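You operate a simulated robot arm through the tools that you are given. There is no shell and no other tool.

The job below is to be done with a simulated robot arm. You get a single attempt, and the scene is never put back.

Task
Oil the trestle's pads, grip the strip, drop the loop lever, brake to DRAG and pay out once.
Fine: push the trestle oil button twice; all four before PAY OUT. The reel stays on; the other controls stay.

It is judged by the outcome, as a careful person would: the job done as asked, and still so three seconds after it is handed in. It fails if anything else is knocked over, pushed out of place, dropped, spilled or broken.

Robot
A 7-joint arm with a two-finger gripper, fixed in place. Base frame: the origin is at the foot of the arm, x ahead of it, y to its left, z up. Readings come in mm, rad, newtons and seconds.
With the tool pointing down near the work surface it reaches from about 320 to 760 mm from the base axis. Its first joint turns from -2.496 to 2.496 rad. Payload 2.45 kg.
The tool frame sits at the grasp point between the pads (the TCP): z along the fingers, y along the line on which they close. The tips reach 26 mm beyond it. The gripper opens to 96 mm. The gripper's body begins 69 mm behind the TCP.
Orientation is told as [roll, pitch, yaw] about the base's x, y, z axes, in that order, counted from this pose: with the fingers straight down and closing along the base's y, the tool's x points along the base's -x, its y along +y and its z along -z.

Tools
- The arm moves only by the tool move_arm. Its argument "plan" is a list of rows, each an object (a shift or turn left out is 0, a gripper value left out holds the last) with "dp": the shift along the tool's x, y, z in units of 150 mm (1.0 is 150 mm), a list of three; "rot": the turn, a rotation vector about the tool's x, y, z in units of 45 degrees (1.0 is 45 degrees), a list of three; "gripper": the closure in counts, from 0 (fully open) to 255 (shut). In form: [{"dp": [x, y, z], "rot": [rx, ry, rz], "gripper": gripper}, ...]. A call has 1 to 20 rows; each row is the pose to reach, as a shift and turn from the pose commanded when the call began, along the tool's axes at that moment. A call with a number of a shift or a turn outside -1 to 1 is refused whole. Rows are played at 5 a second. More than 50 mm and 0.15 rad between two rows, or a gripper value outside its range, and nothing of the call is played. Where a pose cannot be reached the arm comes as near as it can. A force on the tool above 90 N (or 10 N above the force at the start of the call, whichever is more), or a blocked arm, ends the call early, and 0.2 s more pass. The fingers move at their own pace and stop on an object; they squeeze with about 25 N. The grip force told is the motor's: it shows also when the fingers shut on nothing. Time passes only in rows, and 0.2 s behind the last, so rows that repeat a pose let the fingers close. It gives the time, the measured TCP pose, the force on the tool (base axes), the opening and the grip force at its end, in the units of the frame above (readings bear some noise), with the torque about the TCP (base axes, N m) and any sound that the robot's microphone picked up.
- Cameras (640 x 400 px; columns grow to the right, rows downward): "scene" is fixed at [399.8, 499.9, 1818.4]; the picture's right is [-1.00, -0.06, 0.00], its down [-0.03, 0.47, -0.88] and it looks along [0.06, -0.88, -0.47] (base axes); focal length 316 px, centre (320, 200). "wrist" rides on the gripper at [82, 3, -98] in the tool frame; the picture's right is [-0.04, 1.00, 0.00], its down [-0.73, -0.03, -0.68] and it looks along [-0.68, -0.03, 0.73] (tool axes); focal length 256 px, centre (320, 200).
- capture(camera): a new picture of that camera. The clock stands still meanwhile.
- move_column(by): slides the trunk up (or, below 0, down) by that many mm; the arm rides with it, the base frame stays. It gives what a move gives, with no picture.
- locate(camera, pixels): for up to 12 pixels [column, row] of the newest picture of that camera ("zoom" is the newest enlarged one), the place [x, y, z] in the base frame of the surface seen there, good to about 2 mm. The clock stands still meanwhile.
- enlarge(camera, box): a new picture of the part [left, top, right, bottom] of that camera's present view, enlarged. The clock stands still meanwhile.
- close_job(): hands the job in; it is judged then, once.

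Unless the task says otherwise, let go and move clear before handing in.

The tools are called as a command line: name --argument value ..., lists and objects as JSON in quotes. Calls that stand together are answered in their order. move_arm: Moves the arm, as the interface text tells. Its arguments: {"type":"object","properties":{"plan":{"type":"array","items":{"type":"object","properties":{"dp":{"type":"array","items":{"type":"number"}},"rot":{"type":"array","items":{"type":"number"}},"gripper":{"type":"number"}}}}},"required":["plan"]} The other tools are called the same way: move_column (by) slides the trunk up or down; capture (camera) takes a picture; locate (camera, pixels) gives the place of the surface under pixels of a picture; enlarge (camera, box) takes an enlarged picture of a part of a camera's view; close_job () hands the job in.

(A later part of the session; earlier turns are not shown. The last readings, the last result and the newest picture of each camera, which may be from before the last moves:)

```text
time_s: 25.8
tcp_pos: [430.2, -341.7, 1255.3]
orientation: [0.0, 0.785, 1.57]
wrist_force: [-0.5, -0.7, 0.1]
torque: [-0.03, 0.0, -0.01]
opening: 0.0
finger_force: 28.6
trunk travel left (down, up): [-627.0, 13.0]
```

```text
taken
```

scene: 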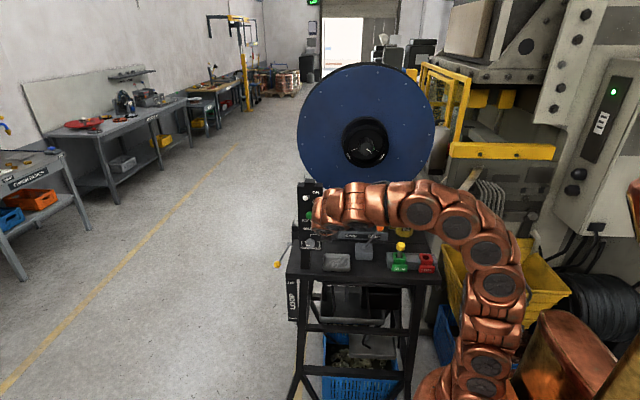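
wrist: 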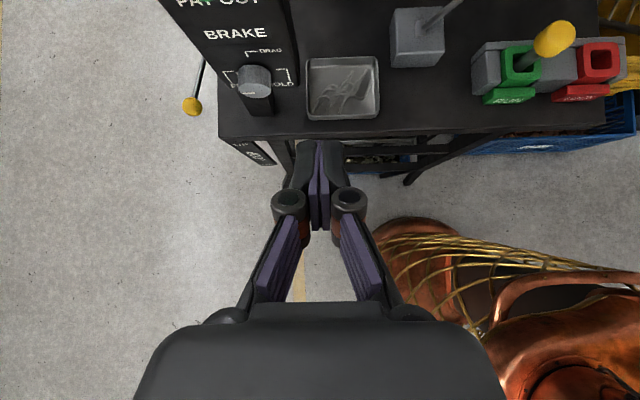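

The wrist now looks forward over the panel, with the loop ball at (190,105). There's a copper structure lower right (430,240); I'll check its height before lowering anything.

locate --camera "wrist" --pixels '[[410, 225], [440, 270], [500, 290], [560, 330], [590, 285], [540, 280], [190, 106], [200, 70], [253, 80], [246, 92], [262, 92], [340, 90]]'

enlarge --camera "wrist" --box '[340, 190, 640, 400]'

enlarge --camera "wrist" --box '[140, 0, 320, 130]'

```text
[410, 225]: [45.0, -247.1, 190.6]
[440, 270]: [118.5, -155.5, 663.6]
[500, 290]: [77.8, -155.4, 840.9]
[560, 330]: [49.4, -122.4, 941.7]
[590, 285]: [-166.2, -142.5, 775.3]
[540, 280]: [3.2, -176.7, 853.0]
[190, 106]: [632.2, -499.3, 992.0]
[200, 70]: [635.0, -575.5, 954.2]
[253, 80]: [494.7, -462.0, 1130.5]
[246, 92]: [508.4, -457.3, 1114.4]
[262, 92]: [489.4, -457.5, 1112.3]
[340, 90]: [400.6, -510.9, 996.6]
```

```text
1.90 times, centred on (490, 295) of wrist
```

zoom: 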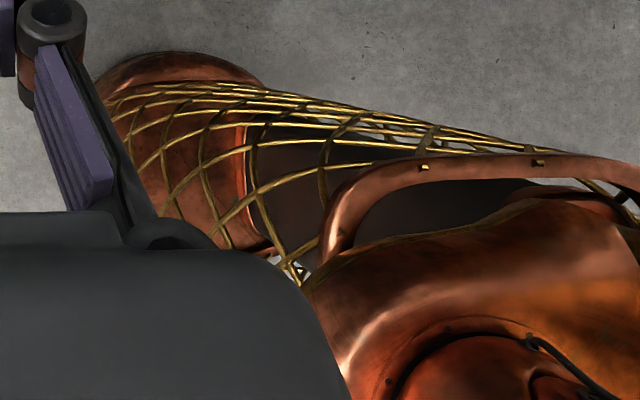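

```text
3.08 times, centred on (230, 65) of wrist
```

zoom: 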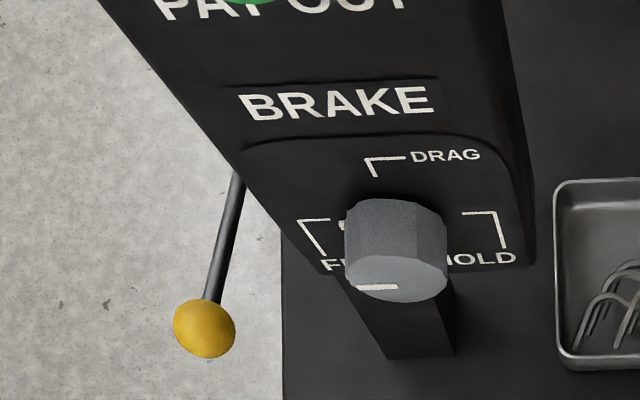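

The copper structure is the robot's own pedestal, and nothing else is in the way. I'll tilt the tool to horizontal (pointing at -y), then lower the trunk 250 mm.

move_arm --plan '[{"rot": [0, 0.125, 0]}, {"rot": [0, 0.25, 0]}, {"rot": [0, 0.375, 0]}, {"rot": [0, 0.5, 0]}, {"rot": [0, 0.625, 0]}, {"rot": [0, 0.75, 0]}, {"rot": [0, 0.875, 0]}, {"rot": [0, 1, 0]}, {"rot": [0, 1, 0]}]'

capture --camera "scene"

capture --camera "wrist"

```text
time_s: 27.8
tcp_pos: [429.4, -341.7, 1256.1]
orientation: [-2.709, 1.568, -1.138]
wrist_force: [0.0, -0.6, -0.2]
torque: [-0.02, 0.03, -0.02]
opening: 0.0
finger_force: 28.3
trunk travel left (down, up): [-627.0, 13.0]
```

```text
taken
```

scene: 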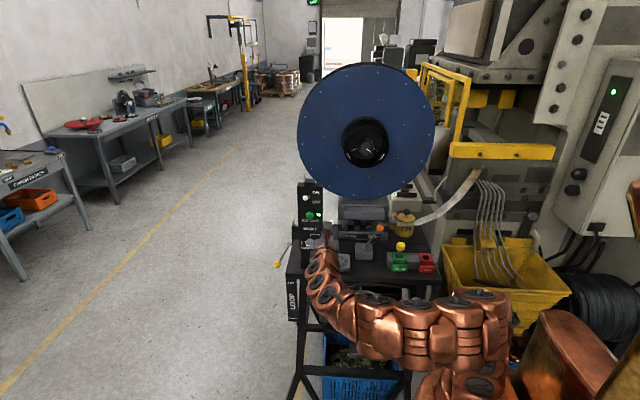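

```text
taken
```

wrist: 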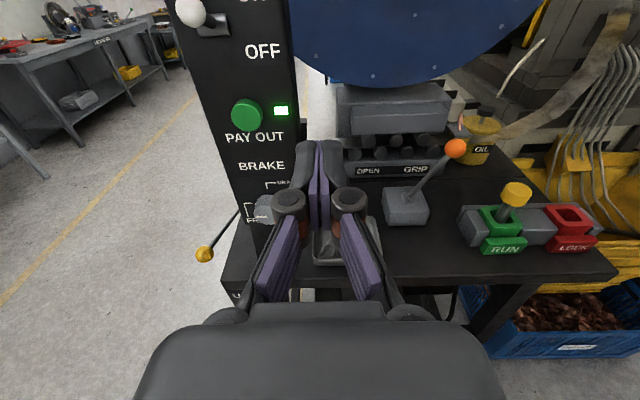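

The tool is horizontal and the panel is in clear view. Before lowering the trunk I'll check what lies beneath the forearm (yellow bin, crates).

locate --camera "scene" --pixels '[[455, 290], [540, 300], [520, 320], [450, 250], [420, 305], [380, 310], [330, 280], [490, 300], [445, 320], [440, 390], [350, 385], [345, 345]]'

```text
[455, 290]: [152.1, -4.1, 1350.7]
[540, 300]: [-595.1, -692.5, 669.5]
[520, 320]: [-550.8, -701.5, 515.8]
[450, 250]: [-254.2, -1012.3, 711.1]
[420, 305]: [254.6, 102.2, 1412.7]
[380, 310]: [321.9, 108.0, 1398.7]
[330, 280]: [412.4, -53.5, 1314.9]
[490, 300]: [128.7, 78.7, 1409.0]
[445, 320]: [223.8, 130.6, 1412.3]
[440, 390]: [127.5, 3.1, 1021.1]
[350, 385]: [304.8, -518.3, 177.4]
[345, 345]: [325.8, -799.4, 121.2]
```

Everything beneath is clear (the bin is at x<-250). I'll lower the trunk by 260 mm.

move_column --by -260

capture --camera "wrist"

capture --camera "scene"

```text
time_s: 30.5
tcp_pos: [430.2, -342.4, 994.3]
orientation: [3.134, 1.572, -1.578]
wrist_force: [-0.2, -0.4, 0.1]
torque: [0.03, 0.02, -0.02]
opening: 0.0
finger_force: 28.1
trunk travel left (down, up): [-367.0, 273.0]
```

```text
taken
```

wrist: 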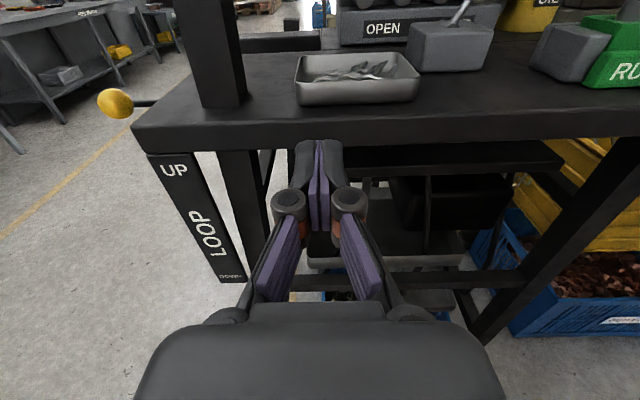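

```text
taken
```

scene: 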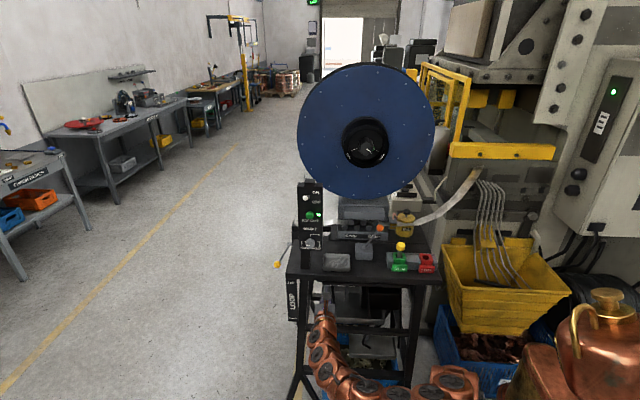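

The wrist camera now sees the yellow ball at (115,103) and the UP/LOOP/DOWN plate. I'll locate the ball and the plate edges.

locate --camera "wrist" --pixels '[[115, 103], [100, 103], [130, 103], [115, 90], [115, 116], [148, 103], [152, 160], [190, 160], [220, 275], [243, 270], [135, 140], [215, 90]]'

enlarge --camera "wrist" --box '[70, 60, 270, 300]'

```text
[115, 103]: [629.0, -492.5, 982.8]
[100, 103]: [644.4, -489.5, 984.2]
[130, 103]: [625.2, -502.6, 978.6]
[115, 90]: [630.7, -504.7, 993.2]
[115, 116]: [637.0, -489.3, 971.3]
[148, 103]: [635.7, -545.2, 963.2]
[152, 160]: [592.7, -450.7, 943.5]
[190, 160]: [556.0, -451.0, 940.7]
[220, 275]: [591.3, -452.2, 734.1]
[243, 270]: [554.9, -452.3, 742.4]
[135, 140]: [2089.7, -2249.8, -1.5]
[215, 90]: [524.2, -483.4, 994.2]
```

```text
1.67 times, centred on (170, 180) of wrist
```

zoom: 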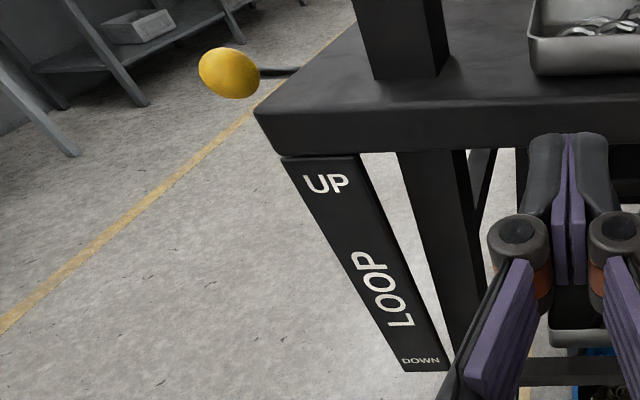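

The ball centre is about (637,-502,983) and the plate's near edge is x≈593. I'll move sideways in front of the ball with the fingers opened to about 60 mm.

move_arm --plan '[{"dp": [-0.02, -0.24, 0], "gripper": 95}, {"dp": [-0.04, -0.48, 0]}, {"dp": [-0.06, -0.72, 0]}, {"dp": [-0.073, -0.967, 0]}, {"dp": [-0.073, -0.967, 0]}]'

move_arm --plan '[{"dp": [0, -0.21, 0.07]}, {"dp": [0, -0.413, 0.2]}, {"dp": [0, -0.413, 0.35]}, {"dp": [0, -0.413, 0.35]}]'

capture --camera "wrist"

capture --camera "scene"

```text
time_s: 31.7
tcp_pos: [575.2, -342.0, 984.1]
orientation: [1.836, 1.572, -2.879]
wrist_force: [0.7, -0.5, 0.5]
torque: [-0.02, 0.02, 0.01]
opening: 60.1
finger_force: 0.1
trunk travel left (down, up): [-367.0, 273.0]
```

```text
time_s: 32.7
tcp_pos: [635.2, -394.9, 984.6]
orientation: [2.456, 1.571, -2.259]
wrist_force: [0.1, 0.0, -0.4]
torque: [-0.01, 0.01, -0.02]
opening: 60.1
finger_force: 0.1
trunk travel left (down, up): [-367.0, 273.0]
```

```text
taken
```

wrist: 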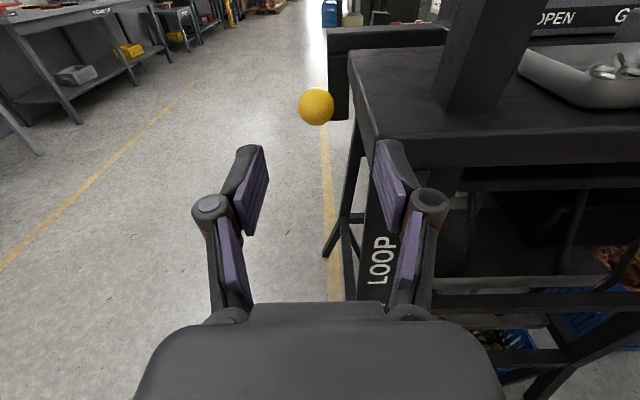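

```text
taken
```

scene: 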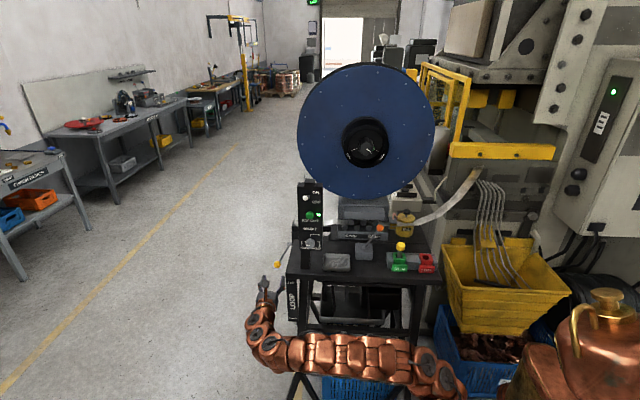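

The ball at (316,106) is centred between the open fingers. I'll confirm its position from here.

locate --camera "wrist" --pixels '[[316, 106], [300, 106], [332, 106], [316, 92], [316, 120]]'

```text
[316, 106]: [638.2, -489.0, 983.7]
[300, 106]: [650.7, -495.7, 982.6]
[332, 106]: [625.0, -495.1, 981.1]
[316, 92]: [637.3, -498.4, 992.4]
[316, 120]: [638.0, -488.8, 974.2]
```

The ball centre is about (638,-502,980). I'll advance so it sits between the pads.

move_arm --plan '[{"dp": [-0.012, -0.01, 0.2]}, {"dp": [-0.024, -0.019, 0.4]}, {"dp": [-0.024, -0.019, 0.52]}, {"dp": [-0.024, -0.019, 0.62]}, {"dp": [-0.024, -0.019, 0.62]}]'

capture --camera "wrist"

enlarge --camera "scene" --box '[230, 210, 350, 310]'

```text
time_s: 33.9
tcp_pos: [638.5, -487.1, 985.6]
orientation: [-2.896, 1.562, -1.328]
wrist_force: [18.0, 5.6, 38.6]
torque: [1.0, 1.41, -0.72]
opening: 50.9
finger_force: 0.1
trunk travel left (down, up): [-367.0, 273.0]
```

```text
taken
```

wrist: 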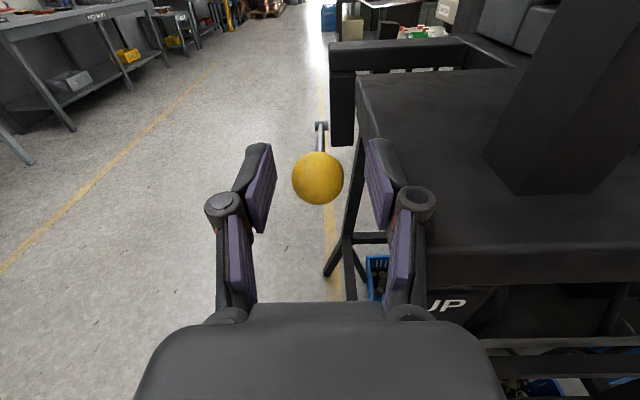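

```text
4.00 times, centred on (290, 260) of scene
```

zoom: 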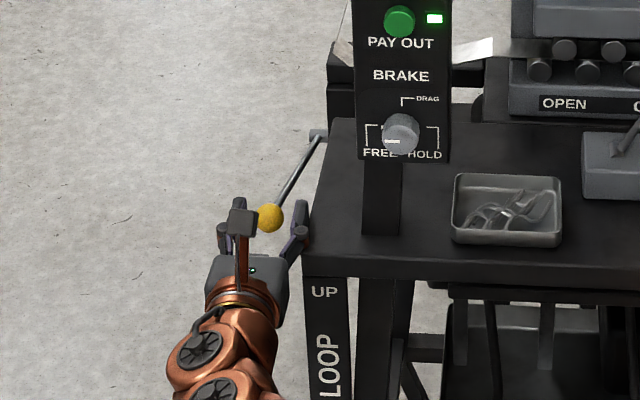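

The reading shows 39 N upward and the opening squeezed to 51 mm. The -x finger is resting on the table corner, so I'll raise slightly, shift off it and back out.

move_arm --plan '[{"dp": [0.06, -0.03, 0]}, {"dp": [0.06, -0.03, -0.15]}, {"dp": [0.06, -0.03, -0.35]}, {"dp": [0.06, -0.03, -0.6]}, {"dp": [0.06, -0.03, -0.6]}]'

capture --camera "wrist"

capture --camera "scene"

enlarge --camera "scene" --box '[230, 160, 450, 310]'

```text
time_s: 35.1
tcp_pos: [644.1, -394.3, 988.6]
orientation: [1.227, 1.572, 2.796]
wrist_force: [-0.1, -0.8, -0.3]
torque: [0.01, 0.02, 0.03]
opening: 59.9
finger_force: 0.0
trunk travel left (down, up): [-367.0, 273.0]
```

```text
taken
```

wrist: 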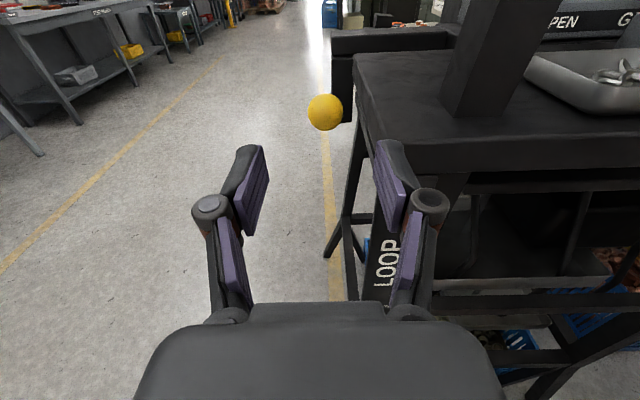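

```text
taken
```

scene: 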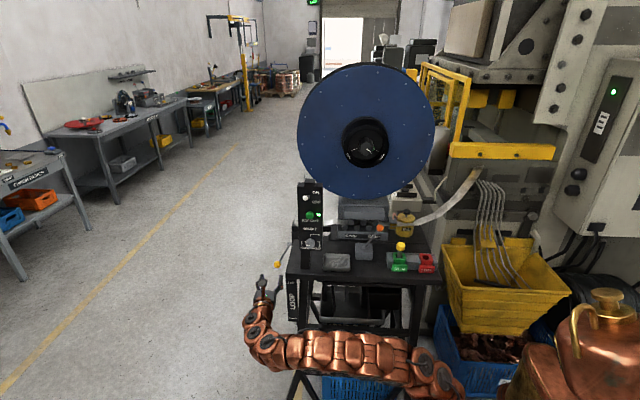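

```text
2.67 times, centred on (340, 235) of scene
```

zoom: 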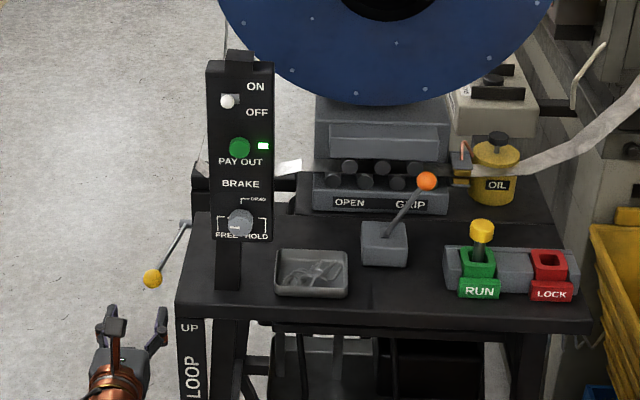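

It is free again, and nothing has visibly moved. I'll re-locate the ball and the table corner.

locate --camera "wrist" --pixels '[[325, 112], [310, 112], [341, 112], [325, 97], [325, 127], [355, 80], [372, 138], [365, 135], [380, 225], [390, 200]]'

locate --camera "scene" --pixels '[[277, 264], [309, 242], [315, 214], [286, 273], [288, 280]]'

```text
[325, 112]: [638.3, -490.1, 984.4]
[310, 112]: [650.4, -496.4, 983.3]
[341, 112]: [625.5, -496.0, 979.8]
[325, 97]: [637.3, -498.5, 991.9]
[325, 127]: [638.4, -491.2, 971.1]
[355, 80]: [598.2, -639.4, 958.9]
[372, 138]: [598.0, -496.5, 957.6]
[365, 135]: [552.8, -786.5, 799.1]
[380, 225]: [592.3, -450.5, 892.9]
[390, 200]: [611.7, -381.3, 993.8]
```

```text
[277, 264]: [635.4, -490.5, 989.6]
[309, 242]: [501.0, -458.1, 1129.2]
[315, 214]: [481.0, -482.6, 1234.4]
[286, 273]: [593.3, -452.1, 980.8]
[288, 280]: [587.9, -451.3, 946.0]
```

All in place; the table edge is at x≈598. I'll use closed fingers instead and push the ball down from above, which leaves ample room. First I'll close, raise to z≈1013 and go over the ball.

move_arm --plan '[{"dp": [0.08, 0.02, 0], "gripper": 255}, {"dp": [0.167, 0.037, 0]}, {"dp": [0.167, 0.037, 0]}, {"dp": [0.167, 0.037, 0]}, {"dp": [0.167, 0.037, 0.2]}, {"dp": [0.167, 0.037, 0.45]}, {"dp": [0.167, 0.037, 0.647]}, {"dp": [0.167, 0.037, 0.647]}]'

capture --camera "wrist"

enlarge --camera "scene" --box '[230, 210, 350, 310]'

```text
time_s: 36.9
tcp_pos: [637.5, -494.2, 1014.0]
orientation: [2.078, 1.57, -2.634]
wrist_force: [0.0, 0.4, 0.3]
torque: [-0.02, 0.01, 0.02]
opening: 0.0
finger_force: 24.3
trunk travel left (down, up): [-367.0, 273.0]
```

```text
taken
```

wrist: 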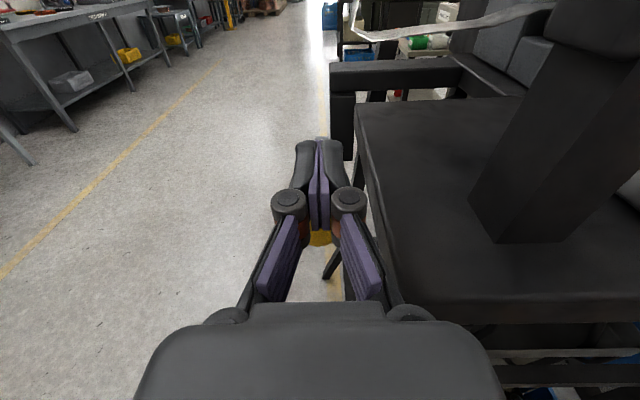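

```text
4.00 times, centred on (290, 260) of scene
```

zoom: 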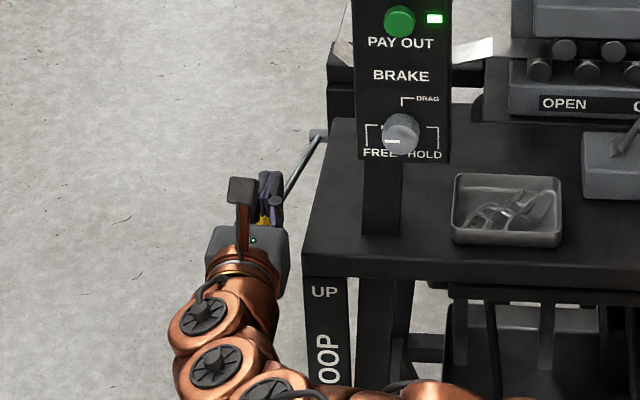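

The ball is directly under the shut fingers (yellow just visible at (318,240)). I'll push it down along its arc for the first 120 mm.

move_arm --plan '[{"dp": [-0.08, 0, -0.02]}, {"dp": [-0.16, 0, -0.05]}, {"dp": [-0.24, 0, -0.085]}, {"dp": [-0.32, 0, -0.11]}, {"dp": [-0.4, 0, -0.13]}, {"dp": [-0.48, 0, -0.14]}, {"dp": [-0.56, 0, -0.15]}, {"dp": [-0.64, 0, -0.16]}, {"dp": [-0.72, 0, -0.163]}, {"dp": [-0.8, 0, -0.167]}, {"dp": [-0.8, 0, -0.167]}]'

capture --camera "wrist"

enlarge --camera "scene" --box '[230, 210, 370, 330]'

```text
time_s: 39.3
tcp_pos: [639.2, -469.1, 896.6]
orientation: [-2.18, 1.57, -0.61]
wrist_force: [0.2, 0.5, 0.6]
torque: [0.01, -0.02, 0.05]
opening: 0.1
finger_force: 28.4
trunk travel left (down, up): [-367.0, 273.0]
```

```text
taken
```

wrist: 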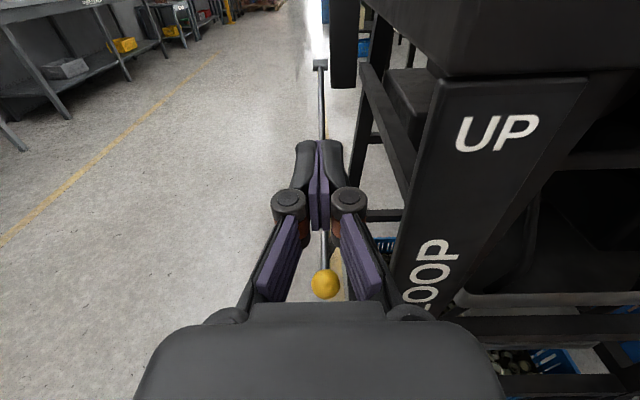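

```text
3.33 times, centred on (300, 270) of scene
```

zoom: 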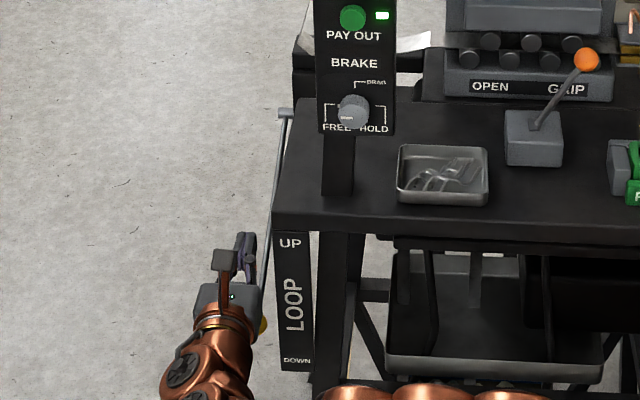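

The lever has come down; the ball is at (326,284) in the wrist view. I'll locate it to see whether it has dropped away from the finger.

locate --camera "wrist" --pixels '[[326, 284], [326, 272], [323, 250], [322, 110], [320, 90], [320, 65], [515, 130], [320, 130]]'

```text
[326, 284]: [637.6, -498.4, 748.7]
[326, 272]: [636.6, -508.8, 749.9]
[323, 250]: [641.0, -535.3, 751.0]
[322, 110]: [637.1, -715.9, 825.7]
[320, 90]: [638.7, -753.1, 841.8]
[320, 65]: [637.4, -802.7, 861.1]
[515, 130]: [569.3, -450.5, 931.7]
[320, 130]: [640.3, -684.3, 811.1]
```

The ball has dropped to z≈738 by the DOWN mark, with the rod about 22° below horizontal. I'll follow it down and give a gentle check push that it is on its stop.

move_arm --plan '[{"dp": [-0.16, 0, 0.005]}, {"dp": [-0.32, 0, 0.02]}, {"dp": [-0.48, 0, 0.05]}, {"dp": [-0.64, 0, 0.09]}, {"dp": [-0.8, 0, 0.14]}, {"dp": [-0.82, 0, 0.147]}, {"dp": [-0.82, 0, 0.147]}]'

move_arm --plan '[{"dp": [-0.03, 0, 0]}, {"dp": [-0.06, 0, 0]}, {"dp": [-0.09, 0, 0]}, {"dp": [-0.09, 0, 0]}]'

capture --camera "wrist"

```text
time_s: 40.9
tcp_pos: [638.4, -491.8, 772.0]
orientation: [-2.382, 1.57, -0.811]
wrist_force: [-0.8, 0.8, -0.3]
torque: [0.0, 0.03, 0.01]
opening: 0.1
finger_force: 28.5
trunk travel left (down, up): [-367.0, 273.0]
```

```text
time_s: 41.9
tcp_pos: [639.8, -491.5, 762.1]
orientation: [-2.554, 1.564, -0.982]
wrist_force: [4.9, -7.4, 26.9]
torque: [-0.47, -0.06, 0.08]
opening: 6.2
finger_force: 28.0
trunk travel left (down, up): [-367.0, 273.0]
```

```text
taken
```

wrist: 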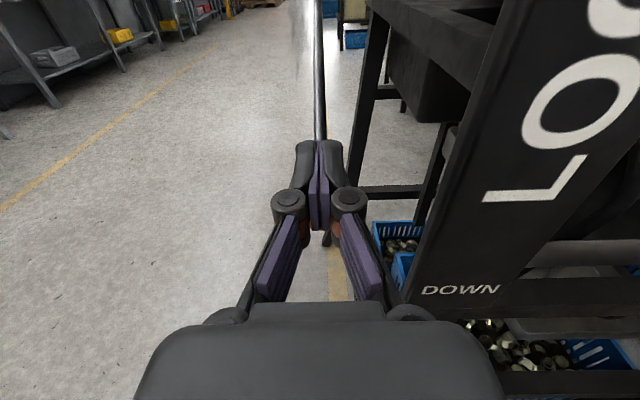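

The lever is on its DOWN stop (27 N). The rod has slightly wedged the fingers apart, so I'll open a little, lift off and back away.

move_arm --plan '[{"dp": [0.03, 0, 0], "gripper": 190}, {"dp": [0.03, 0, 0]}, {"dp": [0.06, 0, -0.1]}, {"dp": [0.12, 0, -0.3]}, {"dp": [0.12, 0, -0.55]}, {"dp": [0.12, 0, -0.8]}, {"dp": [0.12, 0, -0.8]}]'

capture --camera "wrist"

enlarge --camera "scene" --box '[230, 210, 370, 330]'

```text
time_s: 43.5
tcp_pos: [639.6, -371.8, 775.6]
orientation: [1.741, 1.571, -2.974]
wrist_force: [0.0, -0.3, -0.3]
torque: [-0.01, 0.01, 0.0]
opening: 24.3
finger_force: 0.1
trunk travel left (down, up): [-367.0, 273.0]
```

```text
taken
```

wrist: 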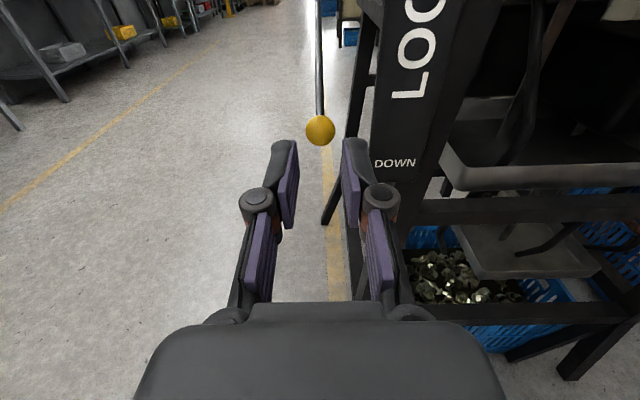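

```text
3.33 times, centred on (300, 270) of scene
```

zoom: 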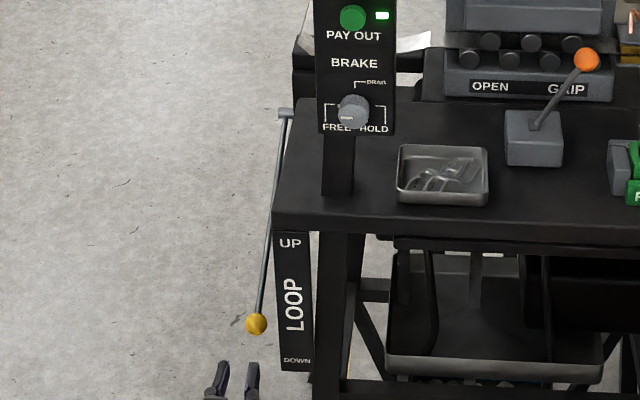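

The lever stays at DOWN. Now the brake: I'll raise the trunk 260 mm and then move in front of the knob.

move_column --by 260

move_arm --plan '[{"dp": [0.1, 0.2, 0], "gripper": 95}, {"dp": [0.2, 0.4, 0]}, {"dp": [0.35, 0.6, 0]}, {"dp": [0.45, 0.8, 0]}, {"dp": [0.547, 0.933, 0.05]}, {"dp": [0.547, 0.933, 0.05]}]'

capture --camera "wrist"

capture --camera "scene"

```text
time_s: 46.1
tcp_pos: [639.4, -370.8, 1036.9]
orientation: [2.589, 1.569, -2.123]
wrist_force: [-0.4, 0.3, -0.2]
torque: [0.05, 0.03, 0.04]
opening: 24.5
finger_force: 0.0
trunk travel left (down, up): [-627.0, 13.0]
```

```text
time_s: 47.5
tcp_pos: [498.0, -376.9, 1118.3]
orientation: [-0.193, 1.571, 1.377]
wrist_force: [0.4, 0.4, 0.0]
torque: [0.01, -0.02, 0.01]
opening: 60.3
finger_force: 0.0
trunk travel left (down, up): [-627.0, 13.0]
```

```text
taken
```

wrist: 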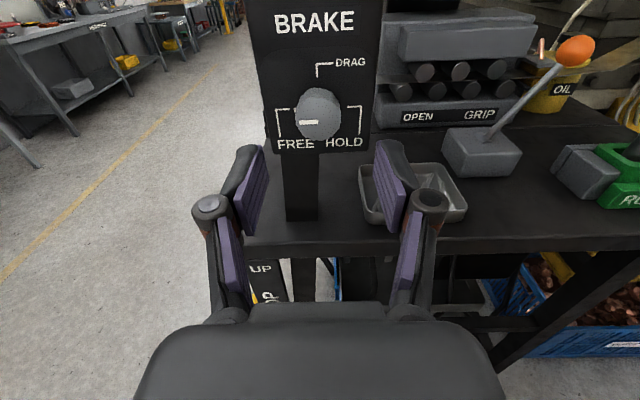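

```text
taken
```

scene: 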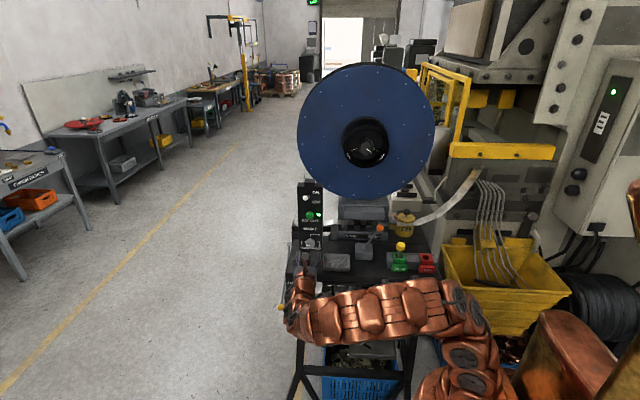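

The knob is centred between the open fingers at (318,118). I'll locate its edges accurately.

enlarge --camera "wrist" --box '[260, 60, 380, 160]'

locate --camera "zoom" --pixels '[[310, 230], [230, 230], [410, 230], [310, 160], [310, 305], [250, 245], [290, 270], [370, 230], [310, 130], [270, 290], [360, 290], [320, 260]]'

```text
4.00 times, centred on (320, 110) of wrist
```

zoom: 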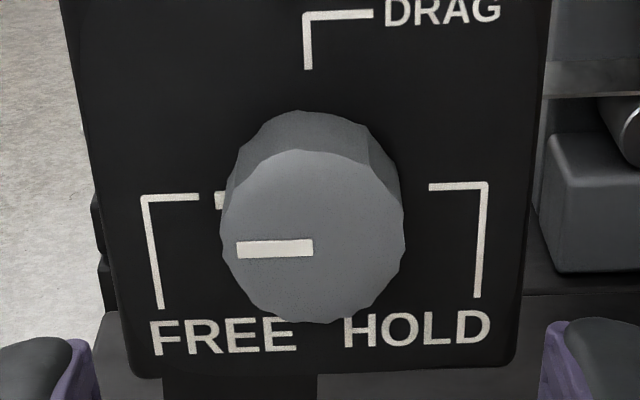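

```text
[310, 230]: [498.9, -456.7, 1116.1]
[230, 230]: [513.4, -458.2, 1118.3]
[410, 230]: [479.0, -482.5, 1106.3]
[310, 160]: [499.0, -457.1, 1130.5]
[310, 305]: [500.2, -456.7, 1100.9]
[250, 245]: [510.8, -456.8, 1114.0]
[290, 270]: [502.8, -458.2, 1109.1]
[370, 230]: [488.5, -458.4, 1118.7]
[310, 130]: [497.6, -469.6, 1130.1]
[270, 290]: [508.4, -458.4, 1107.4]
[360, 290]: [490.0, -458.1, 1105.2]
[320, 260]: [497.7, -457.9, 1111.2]
```

The knob's centre is about (498.7,-457,1114.5) with its pointer at FREE (9 o'clock). I'll advance with the fingers astride it, staying about 7 mm off the panel.

move_arm --plan '[{"dp": [-0.012, -0.003, 0.16]}, {"dp": [-0.025, -0.005, 0.3]}, {"dp": [-0.025, -0.005, 0.4]}, {"dp": [-0.025, -0.005, 0.48]}, {"dp": [-0.025, -0.005, 0.48]}]'

capture --camera "wrist"

enlarge --camera "scene" --box '[280, 200, 350, 260]'

```text
time_s: 48.7
tcp_pos: [500.7, -449.7, 1115.7]
orientation: [-1.03, 1.571, 0.541]
wrist_force: [-0.1, -0.1, 0.4]
torque: [0.02, 0.02, 0.02]
opening: 60.3
finger_force: 0.0
trunk travel left (down, up): [-627.0, 13.0]
```

```text
taken
```

wrist: 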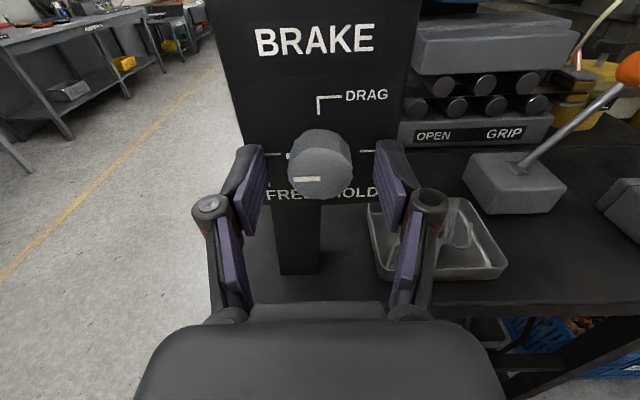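

```text
6.67 times, centred on (315, 230) of scene
```

zoom: 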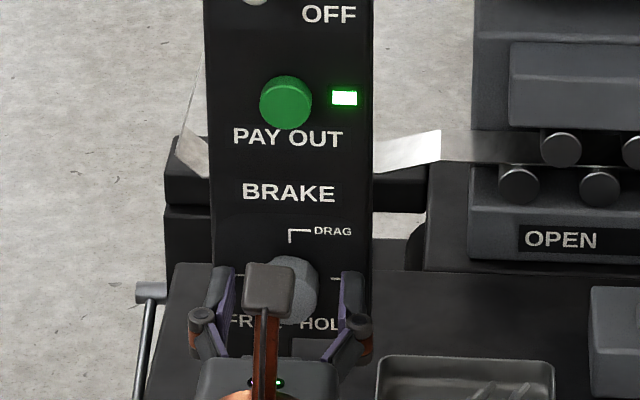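

The fingers are on both sides of the knob, clear of the panel. I'll close on it.

move_arm --plan '[{"gripper": 255}, {"gripper": 255}, {"gripper": 255}, {"gripper": 255}]'

capture --camera "wrist"

```text
time_s: 49.7
tcp_pos: [500.4, -450.1, 1115.1]
orientation: [-1.742, 1.571, -0.17]
wrist_force: [-1.4, -0.1, -0.6]
torque: [0.2, -0.04, 0.0]
opening: 33.6
finger_force: 44.9
trunk travel left (down, up): [-627.0, 13.0]
```

```text
taken
```

wrist: 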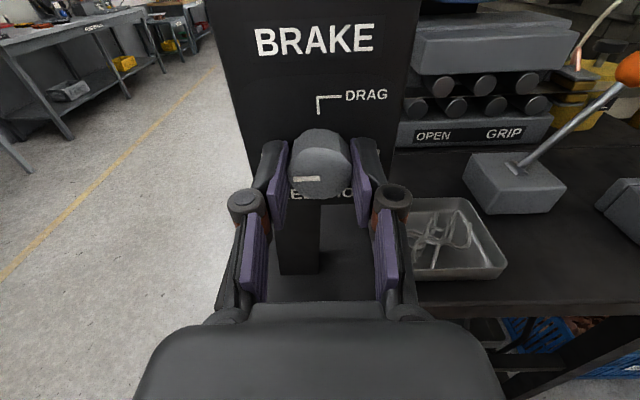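

The knob is gripped (opening 33.6 mm). I'll turn clockwise, +45° first.

move_arm --plan '[{"rot": [0, 0, 0.125]}, {"rot": [0, 0, 0.25]}, {"rot": [0, 0, 0.375]}, {"rot": [0, 0, 0.5]}, {"rot": [0, 0, 0.625]}, {"rot": [0, 0, 0.75]}, {"rot": [0, 0, 0.875]}, {"rot": [0, 0, 1]}, {"rot": [0, 0, 1]}]'

capture --camera "wrist"

enlarge --camera "scene" --box '[280, 200, 350, 260]'

```text
time_s: 51.7
tcp_pos: [499.6, -448.7, 1115.1]
orientation: [-1.57, 0.784, 0.001]
wrist_force: [7.1, -6.9, 3.1]
torque: [-0.4, 0.01, -0.19]
opening: 33.8
finger_force: 44.9
trunk travel left (down, up): [-627.0, 13.0]
```

```text
taken
```

wrist: 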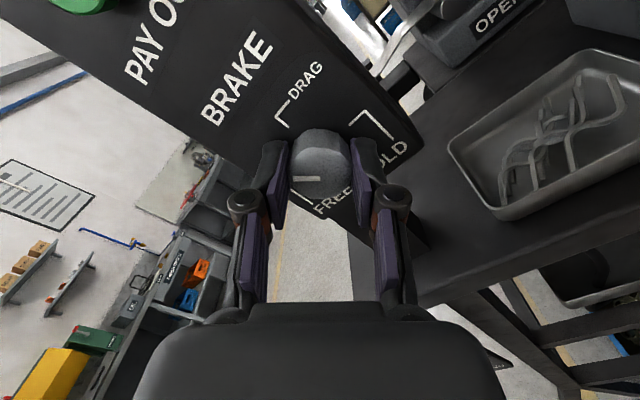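

```text
6.67 times, centred on (315, 230) of scene
```

zoom: 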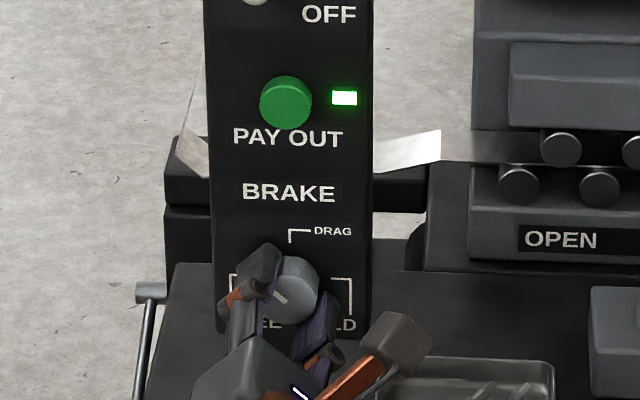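

The knob turned with the gripper; its pointer is now at about 45°. I'll turn the remaining 45°.

move_arm --plan '[{"rot": [0, 0, 0.125]}, {"rot": [0, 0, 0.25]}, {"rot": [0, 0, 0.375]}, {"rot": [0, 0, 0.5]}, {"rot": [0, 0, 0.625]}, {"rot": [0, 0, 0.75]}, {"rot": [0, 0, 0.875]}, {"rot": [0, 0, 1]}, {"rot": [0, 0, 1]}]'

capture --camera "wrist"

enlarge --camera "scene" --box '[280, 200, 350, 260]'

```text
time_s: 53.7
tcp_pos: [500.1, -450.2, 1115.4]
orientation: [-1.571, -0.001, -0.002]
wrist_force: [6.0, -4.6, 13.5]
torque: [-0.39, 0.01, 0.14]
opening: 33.5
finger_force: 44.8
trunk travel left (down, up): [-627.0, 13.0]
```

```text
taken
```

wrist: 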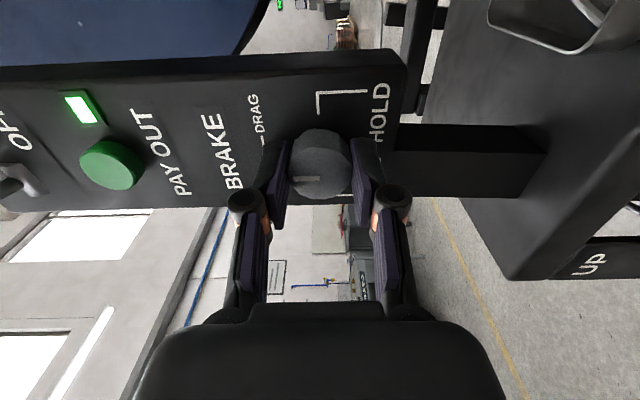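

```text
6.67 times, centred on (315, 230) of scene
```

zoom: 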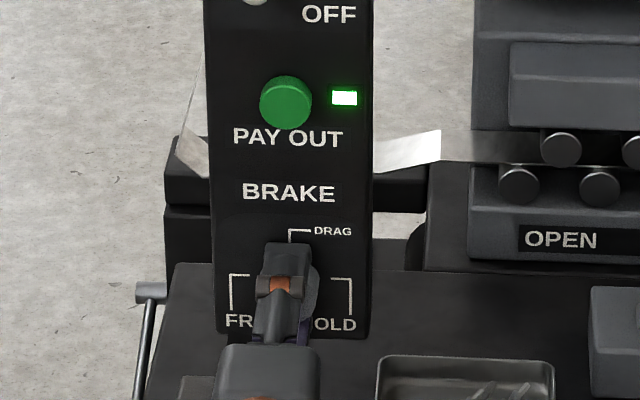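

The gripper has turned the full 90°. I'll open and back straight out, then check the pointer against DRAG.

move_arm --plan '[{"gripper": 95}, {"gripper": 95}, {"gripper": 95}, {"dp": [0, 0, -0.1]}, {"dp": [0, 0, -0.25]}, {"dp": [0, 0, -0.45]}, {"dp": [0, 0, -0.45]}]'

capture --camera "wrist"

enlarge --camera "scene" --box '[280, 200, 350, 260]'

enlarge --camera "wrist" --box '[220, 60, 440, 200]'

```text
time_s: 55.3
tcp_pos: [499.6, -384.0, 1115.6]
orientation: [-1.57, -0.001, -0.001]
wrist_force: [-0.2, 0.1, 0.3]
torque: [0.0, -0.02, -0.02]
opening: 60.2
finger_force: 0.0
trunk travel left (down, up): [-627.0, 13.0]
```

```text
taken
```

wrist: 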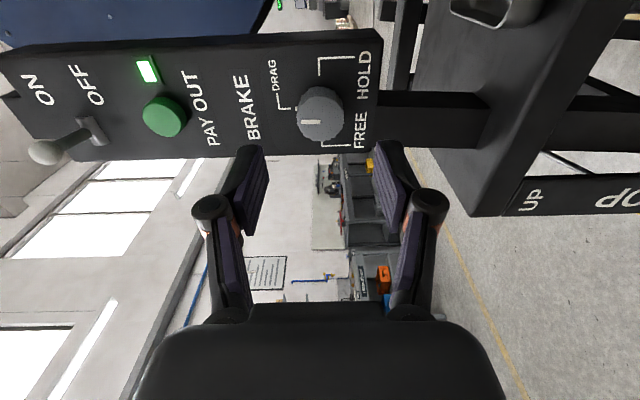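

```text
6.67 times, centred on (315, 230) of scene
```

zoom: 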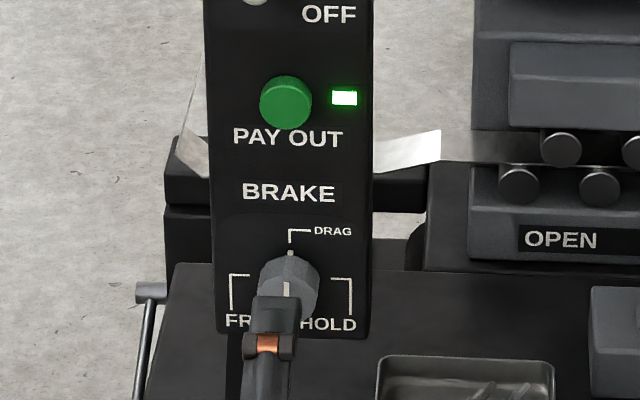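

```text
2.86 times, centred on (330, 130) of wrist
```

zoom: 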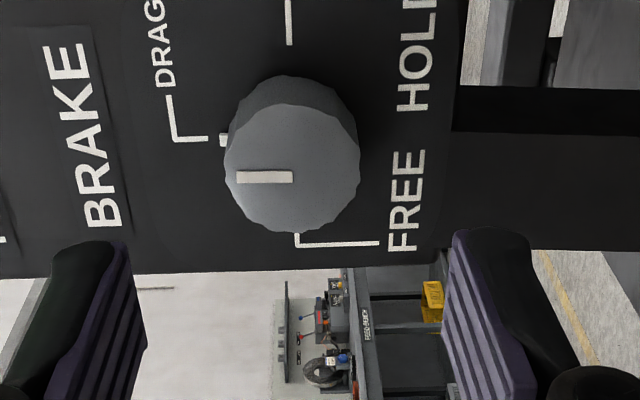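

The pointer now lines up with the DRAG tick, and all four preparations are done. I'll locate the PAY OUT button precisely.

locate --camera "wrist" --pixels '[[165, 117], [150, 117], [180, 117], [165, 102], [165, 132], [45, 153], [100, 130], [148, 72]]'

capture --camera "scene"

enlarge --camera "scene" --box '[260, 160, 450, 310]'

```text
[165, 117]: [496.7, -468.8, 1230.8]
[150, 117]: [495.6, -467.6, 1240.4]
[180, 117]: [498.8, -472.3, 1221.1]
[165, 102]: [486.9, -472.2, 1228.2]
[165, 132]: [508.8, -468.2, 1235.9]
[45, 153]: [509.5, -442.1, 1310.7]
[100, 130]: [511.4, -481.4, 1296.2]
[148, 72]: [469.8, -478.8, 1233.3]
```

```text
taken
```

scene: 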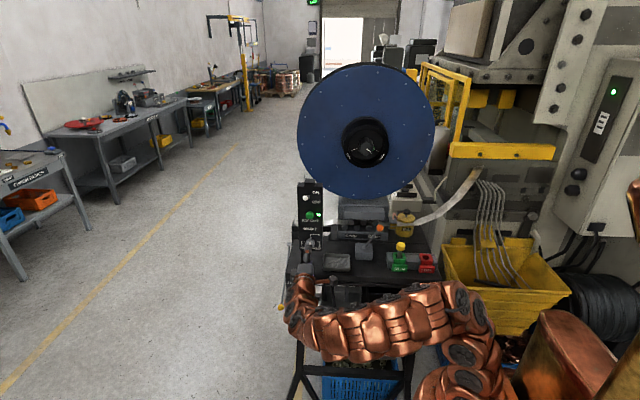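

```text
2.67 times, centred on (355, 235) of scene
```

zoom: 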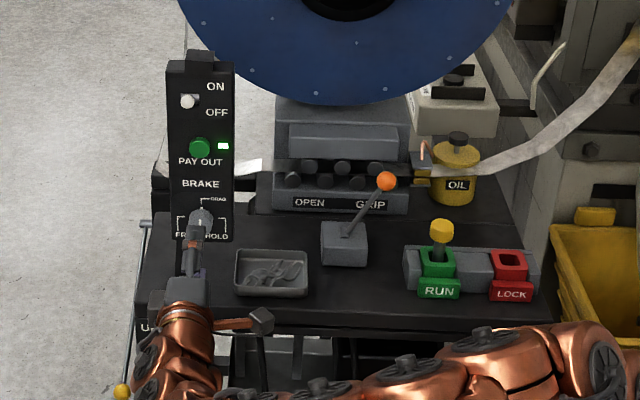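

All settings look right and the status lamp is lit; the button centre is about (498.5,-468,1235). I'll shut the fingers, rise to its height and approach to a few millimetres away.

move_arm --plan '[{"dp": [0.003, -0.2, 0], "gripper": 255}, {"dp": [0.005, -0.4, 0]}, {"dp": [0.007, -0.6, 0]}, {"dp": [0.007, -0.796, 0]}, {"dp": [0.007, -0.796, 0]}, {"dp": [0.007, -0.796, 0.15]}, {"dp": [0.007, -0.796, 0.3]}, {"dp": [0.007, -0.796, 0.3]}]'

capture --camera "wrist"

enlarge --camera "scene" --box '[280, 170, 350, 240]'

```text
time_s: 57.1
tcp_pos: [498.2, -429.3, 1235.2]
orientation: [-1.571, 0.001, 0.0]
wrist_force: [-0.6, 0.2, -0.4]
torque: [0.01, 0.05, -0.01]
opening: 0.1
finger_force: 24.7
trunk travel left (down, up): [-627.0, 13.0]
```

```text
taken
```

wrist: 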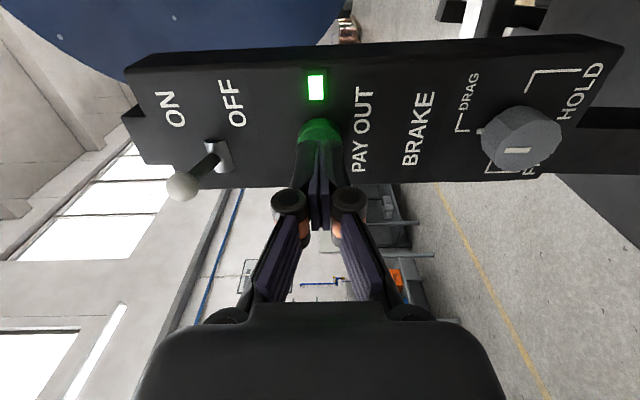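

```text
5.71 times, centred on (315, 205) of scene
```

zoom: 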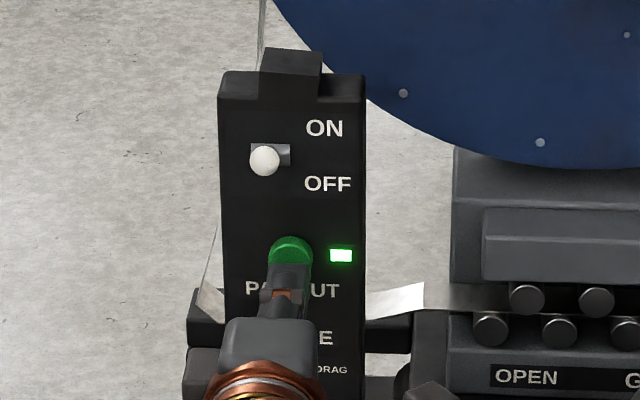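

The fingertips are lined up on the green button. I'll advance slowly to contact.

move_arm --plan '[{"dp": [0, 0, 0.05]}, {"dp": [0, 0, 0.08]}, {"dp": [0, 0, 0.1]}, {"dp": [0, 0, 0.1]}]'

```text
time_s: 58.1
tcp_pos: [498.9, -443.4, 1233.5]
orientation: [-1.571, 0.0, 0.0]
wrist_force: [1.2, -1.4, 0.1]
torque: [0.03, 0.02, -0.03]
opening: 0.1
finger_force: 28.2
trunk travel left (down, up): [-627.0, 13.0]
```

The tips are just at contact (y≈-443) with no click yet. I'll press in 2 mm steps until it clicks.

move_arm --plan '[{"dp": [0, 0, 0.013]}, {"dp": [0, 0, 0.027]}, {"dp": [0, 0, 0.027]}]'

```text
time_s: 58.9
tcp_pos: [497.6, -447.6, 1235.2]
orientation: [-1.57, 0.0, 0.001]
wrist_force: [-0.2, 1.9, 0.2]
torque: [0.01, -0.01, -0.01]
opening: 5.9
finger_force: 28.4
trunk travel left (down, up): [-627.0, 13.0]
```

Light contact (2 N), no click yet. I'll press on in small steps.

move_arm --plan '[{"dp": [0, 0, 0.013]}, {"dp": [0, 0, 0.02]}, {"dp": [0, 0, 0.02]}]'

```text
time_s: 59.7
tcp_pos: [499.7, -449.0, 1233.2]
orientation: [-1.57, -0.001, -0.003]
wrist_force: [0.2, 3.7, 1.3]
torque: [-0.04, 0.02, 0.0]
opening: 6.1
finger_force: 28.4
trunk travel left (down, up): [-627.0, 13.0]
heard: click
```

I heard a single click, so PAY OUT is pressed once. I'll withdraw straight back, well clear.

move_arm --plan '[{"dp": [0, 0, -0.1]}, {"dp": [0, 0, -0.3]}, {"dp": [0, 0, -0.5]}, {"dp": [0, 0, -0.75]}, {"dp": [0, 0, -1.0]}, {"dp": [0, 0, -1.0]}]'

capture --camera "wrist"

capture --camera "scene"

enlarge --camera "scene" --box '[260, 160, 450, 310]'

```text
time_s: 61.1
tcp_pos: [498.8, -298.9, 1232.5]
orientation: [-1.571, -0.002, 0.0]
wrist_force: [-0.2, 0.0, 0.6]
torque: [0.01, -0.02, 0.04]
opening: 0.0
finger_force: 28.5
trunk travel left (down, up): [-627.0, 13.0]
```

```text
taken
```

wrist: 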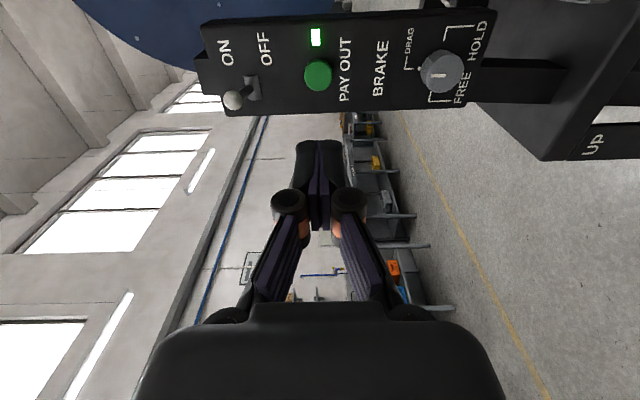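

```text
taken
```

scene: 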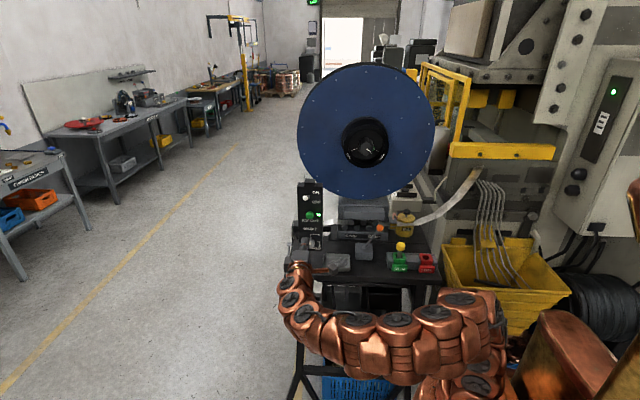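

```text
2.67 times, centred on (355, 235) of scene
```

zoom: 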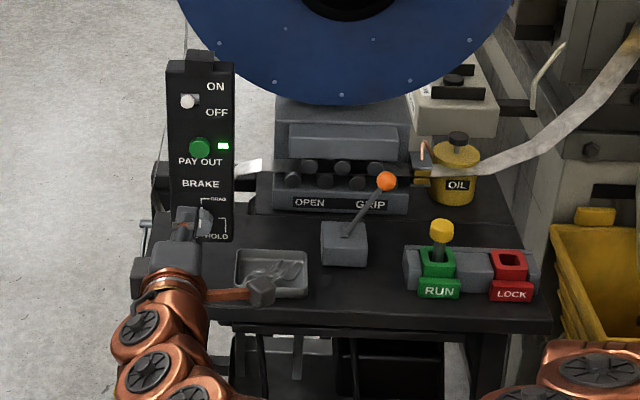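

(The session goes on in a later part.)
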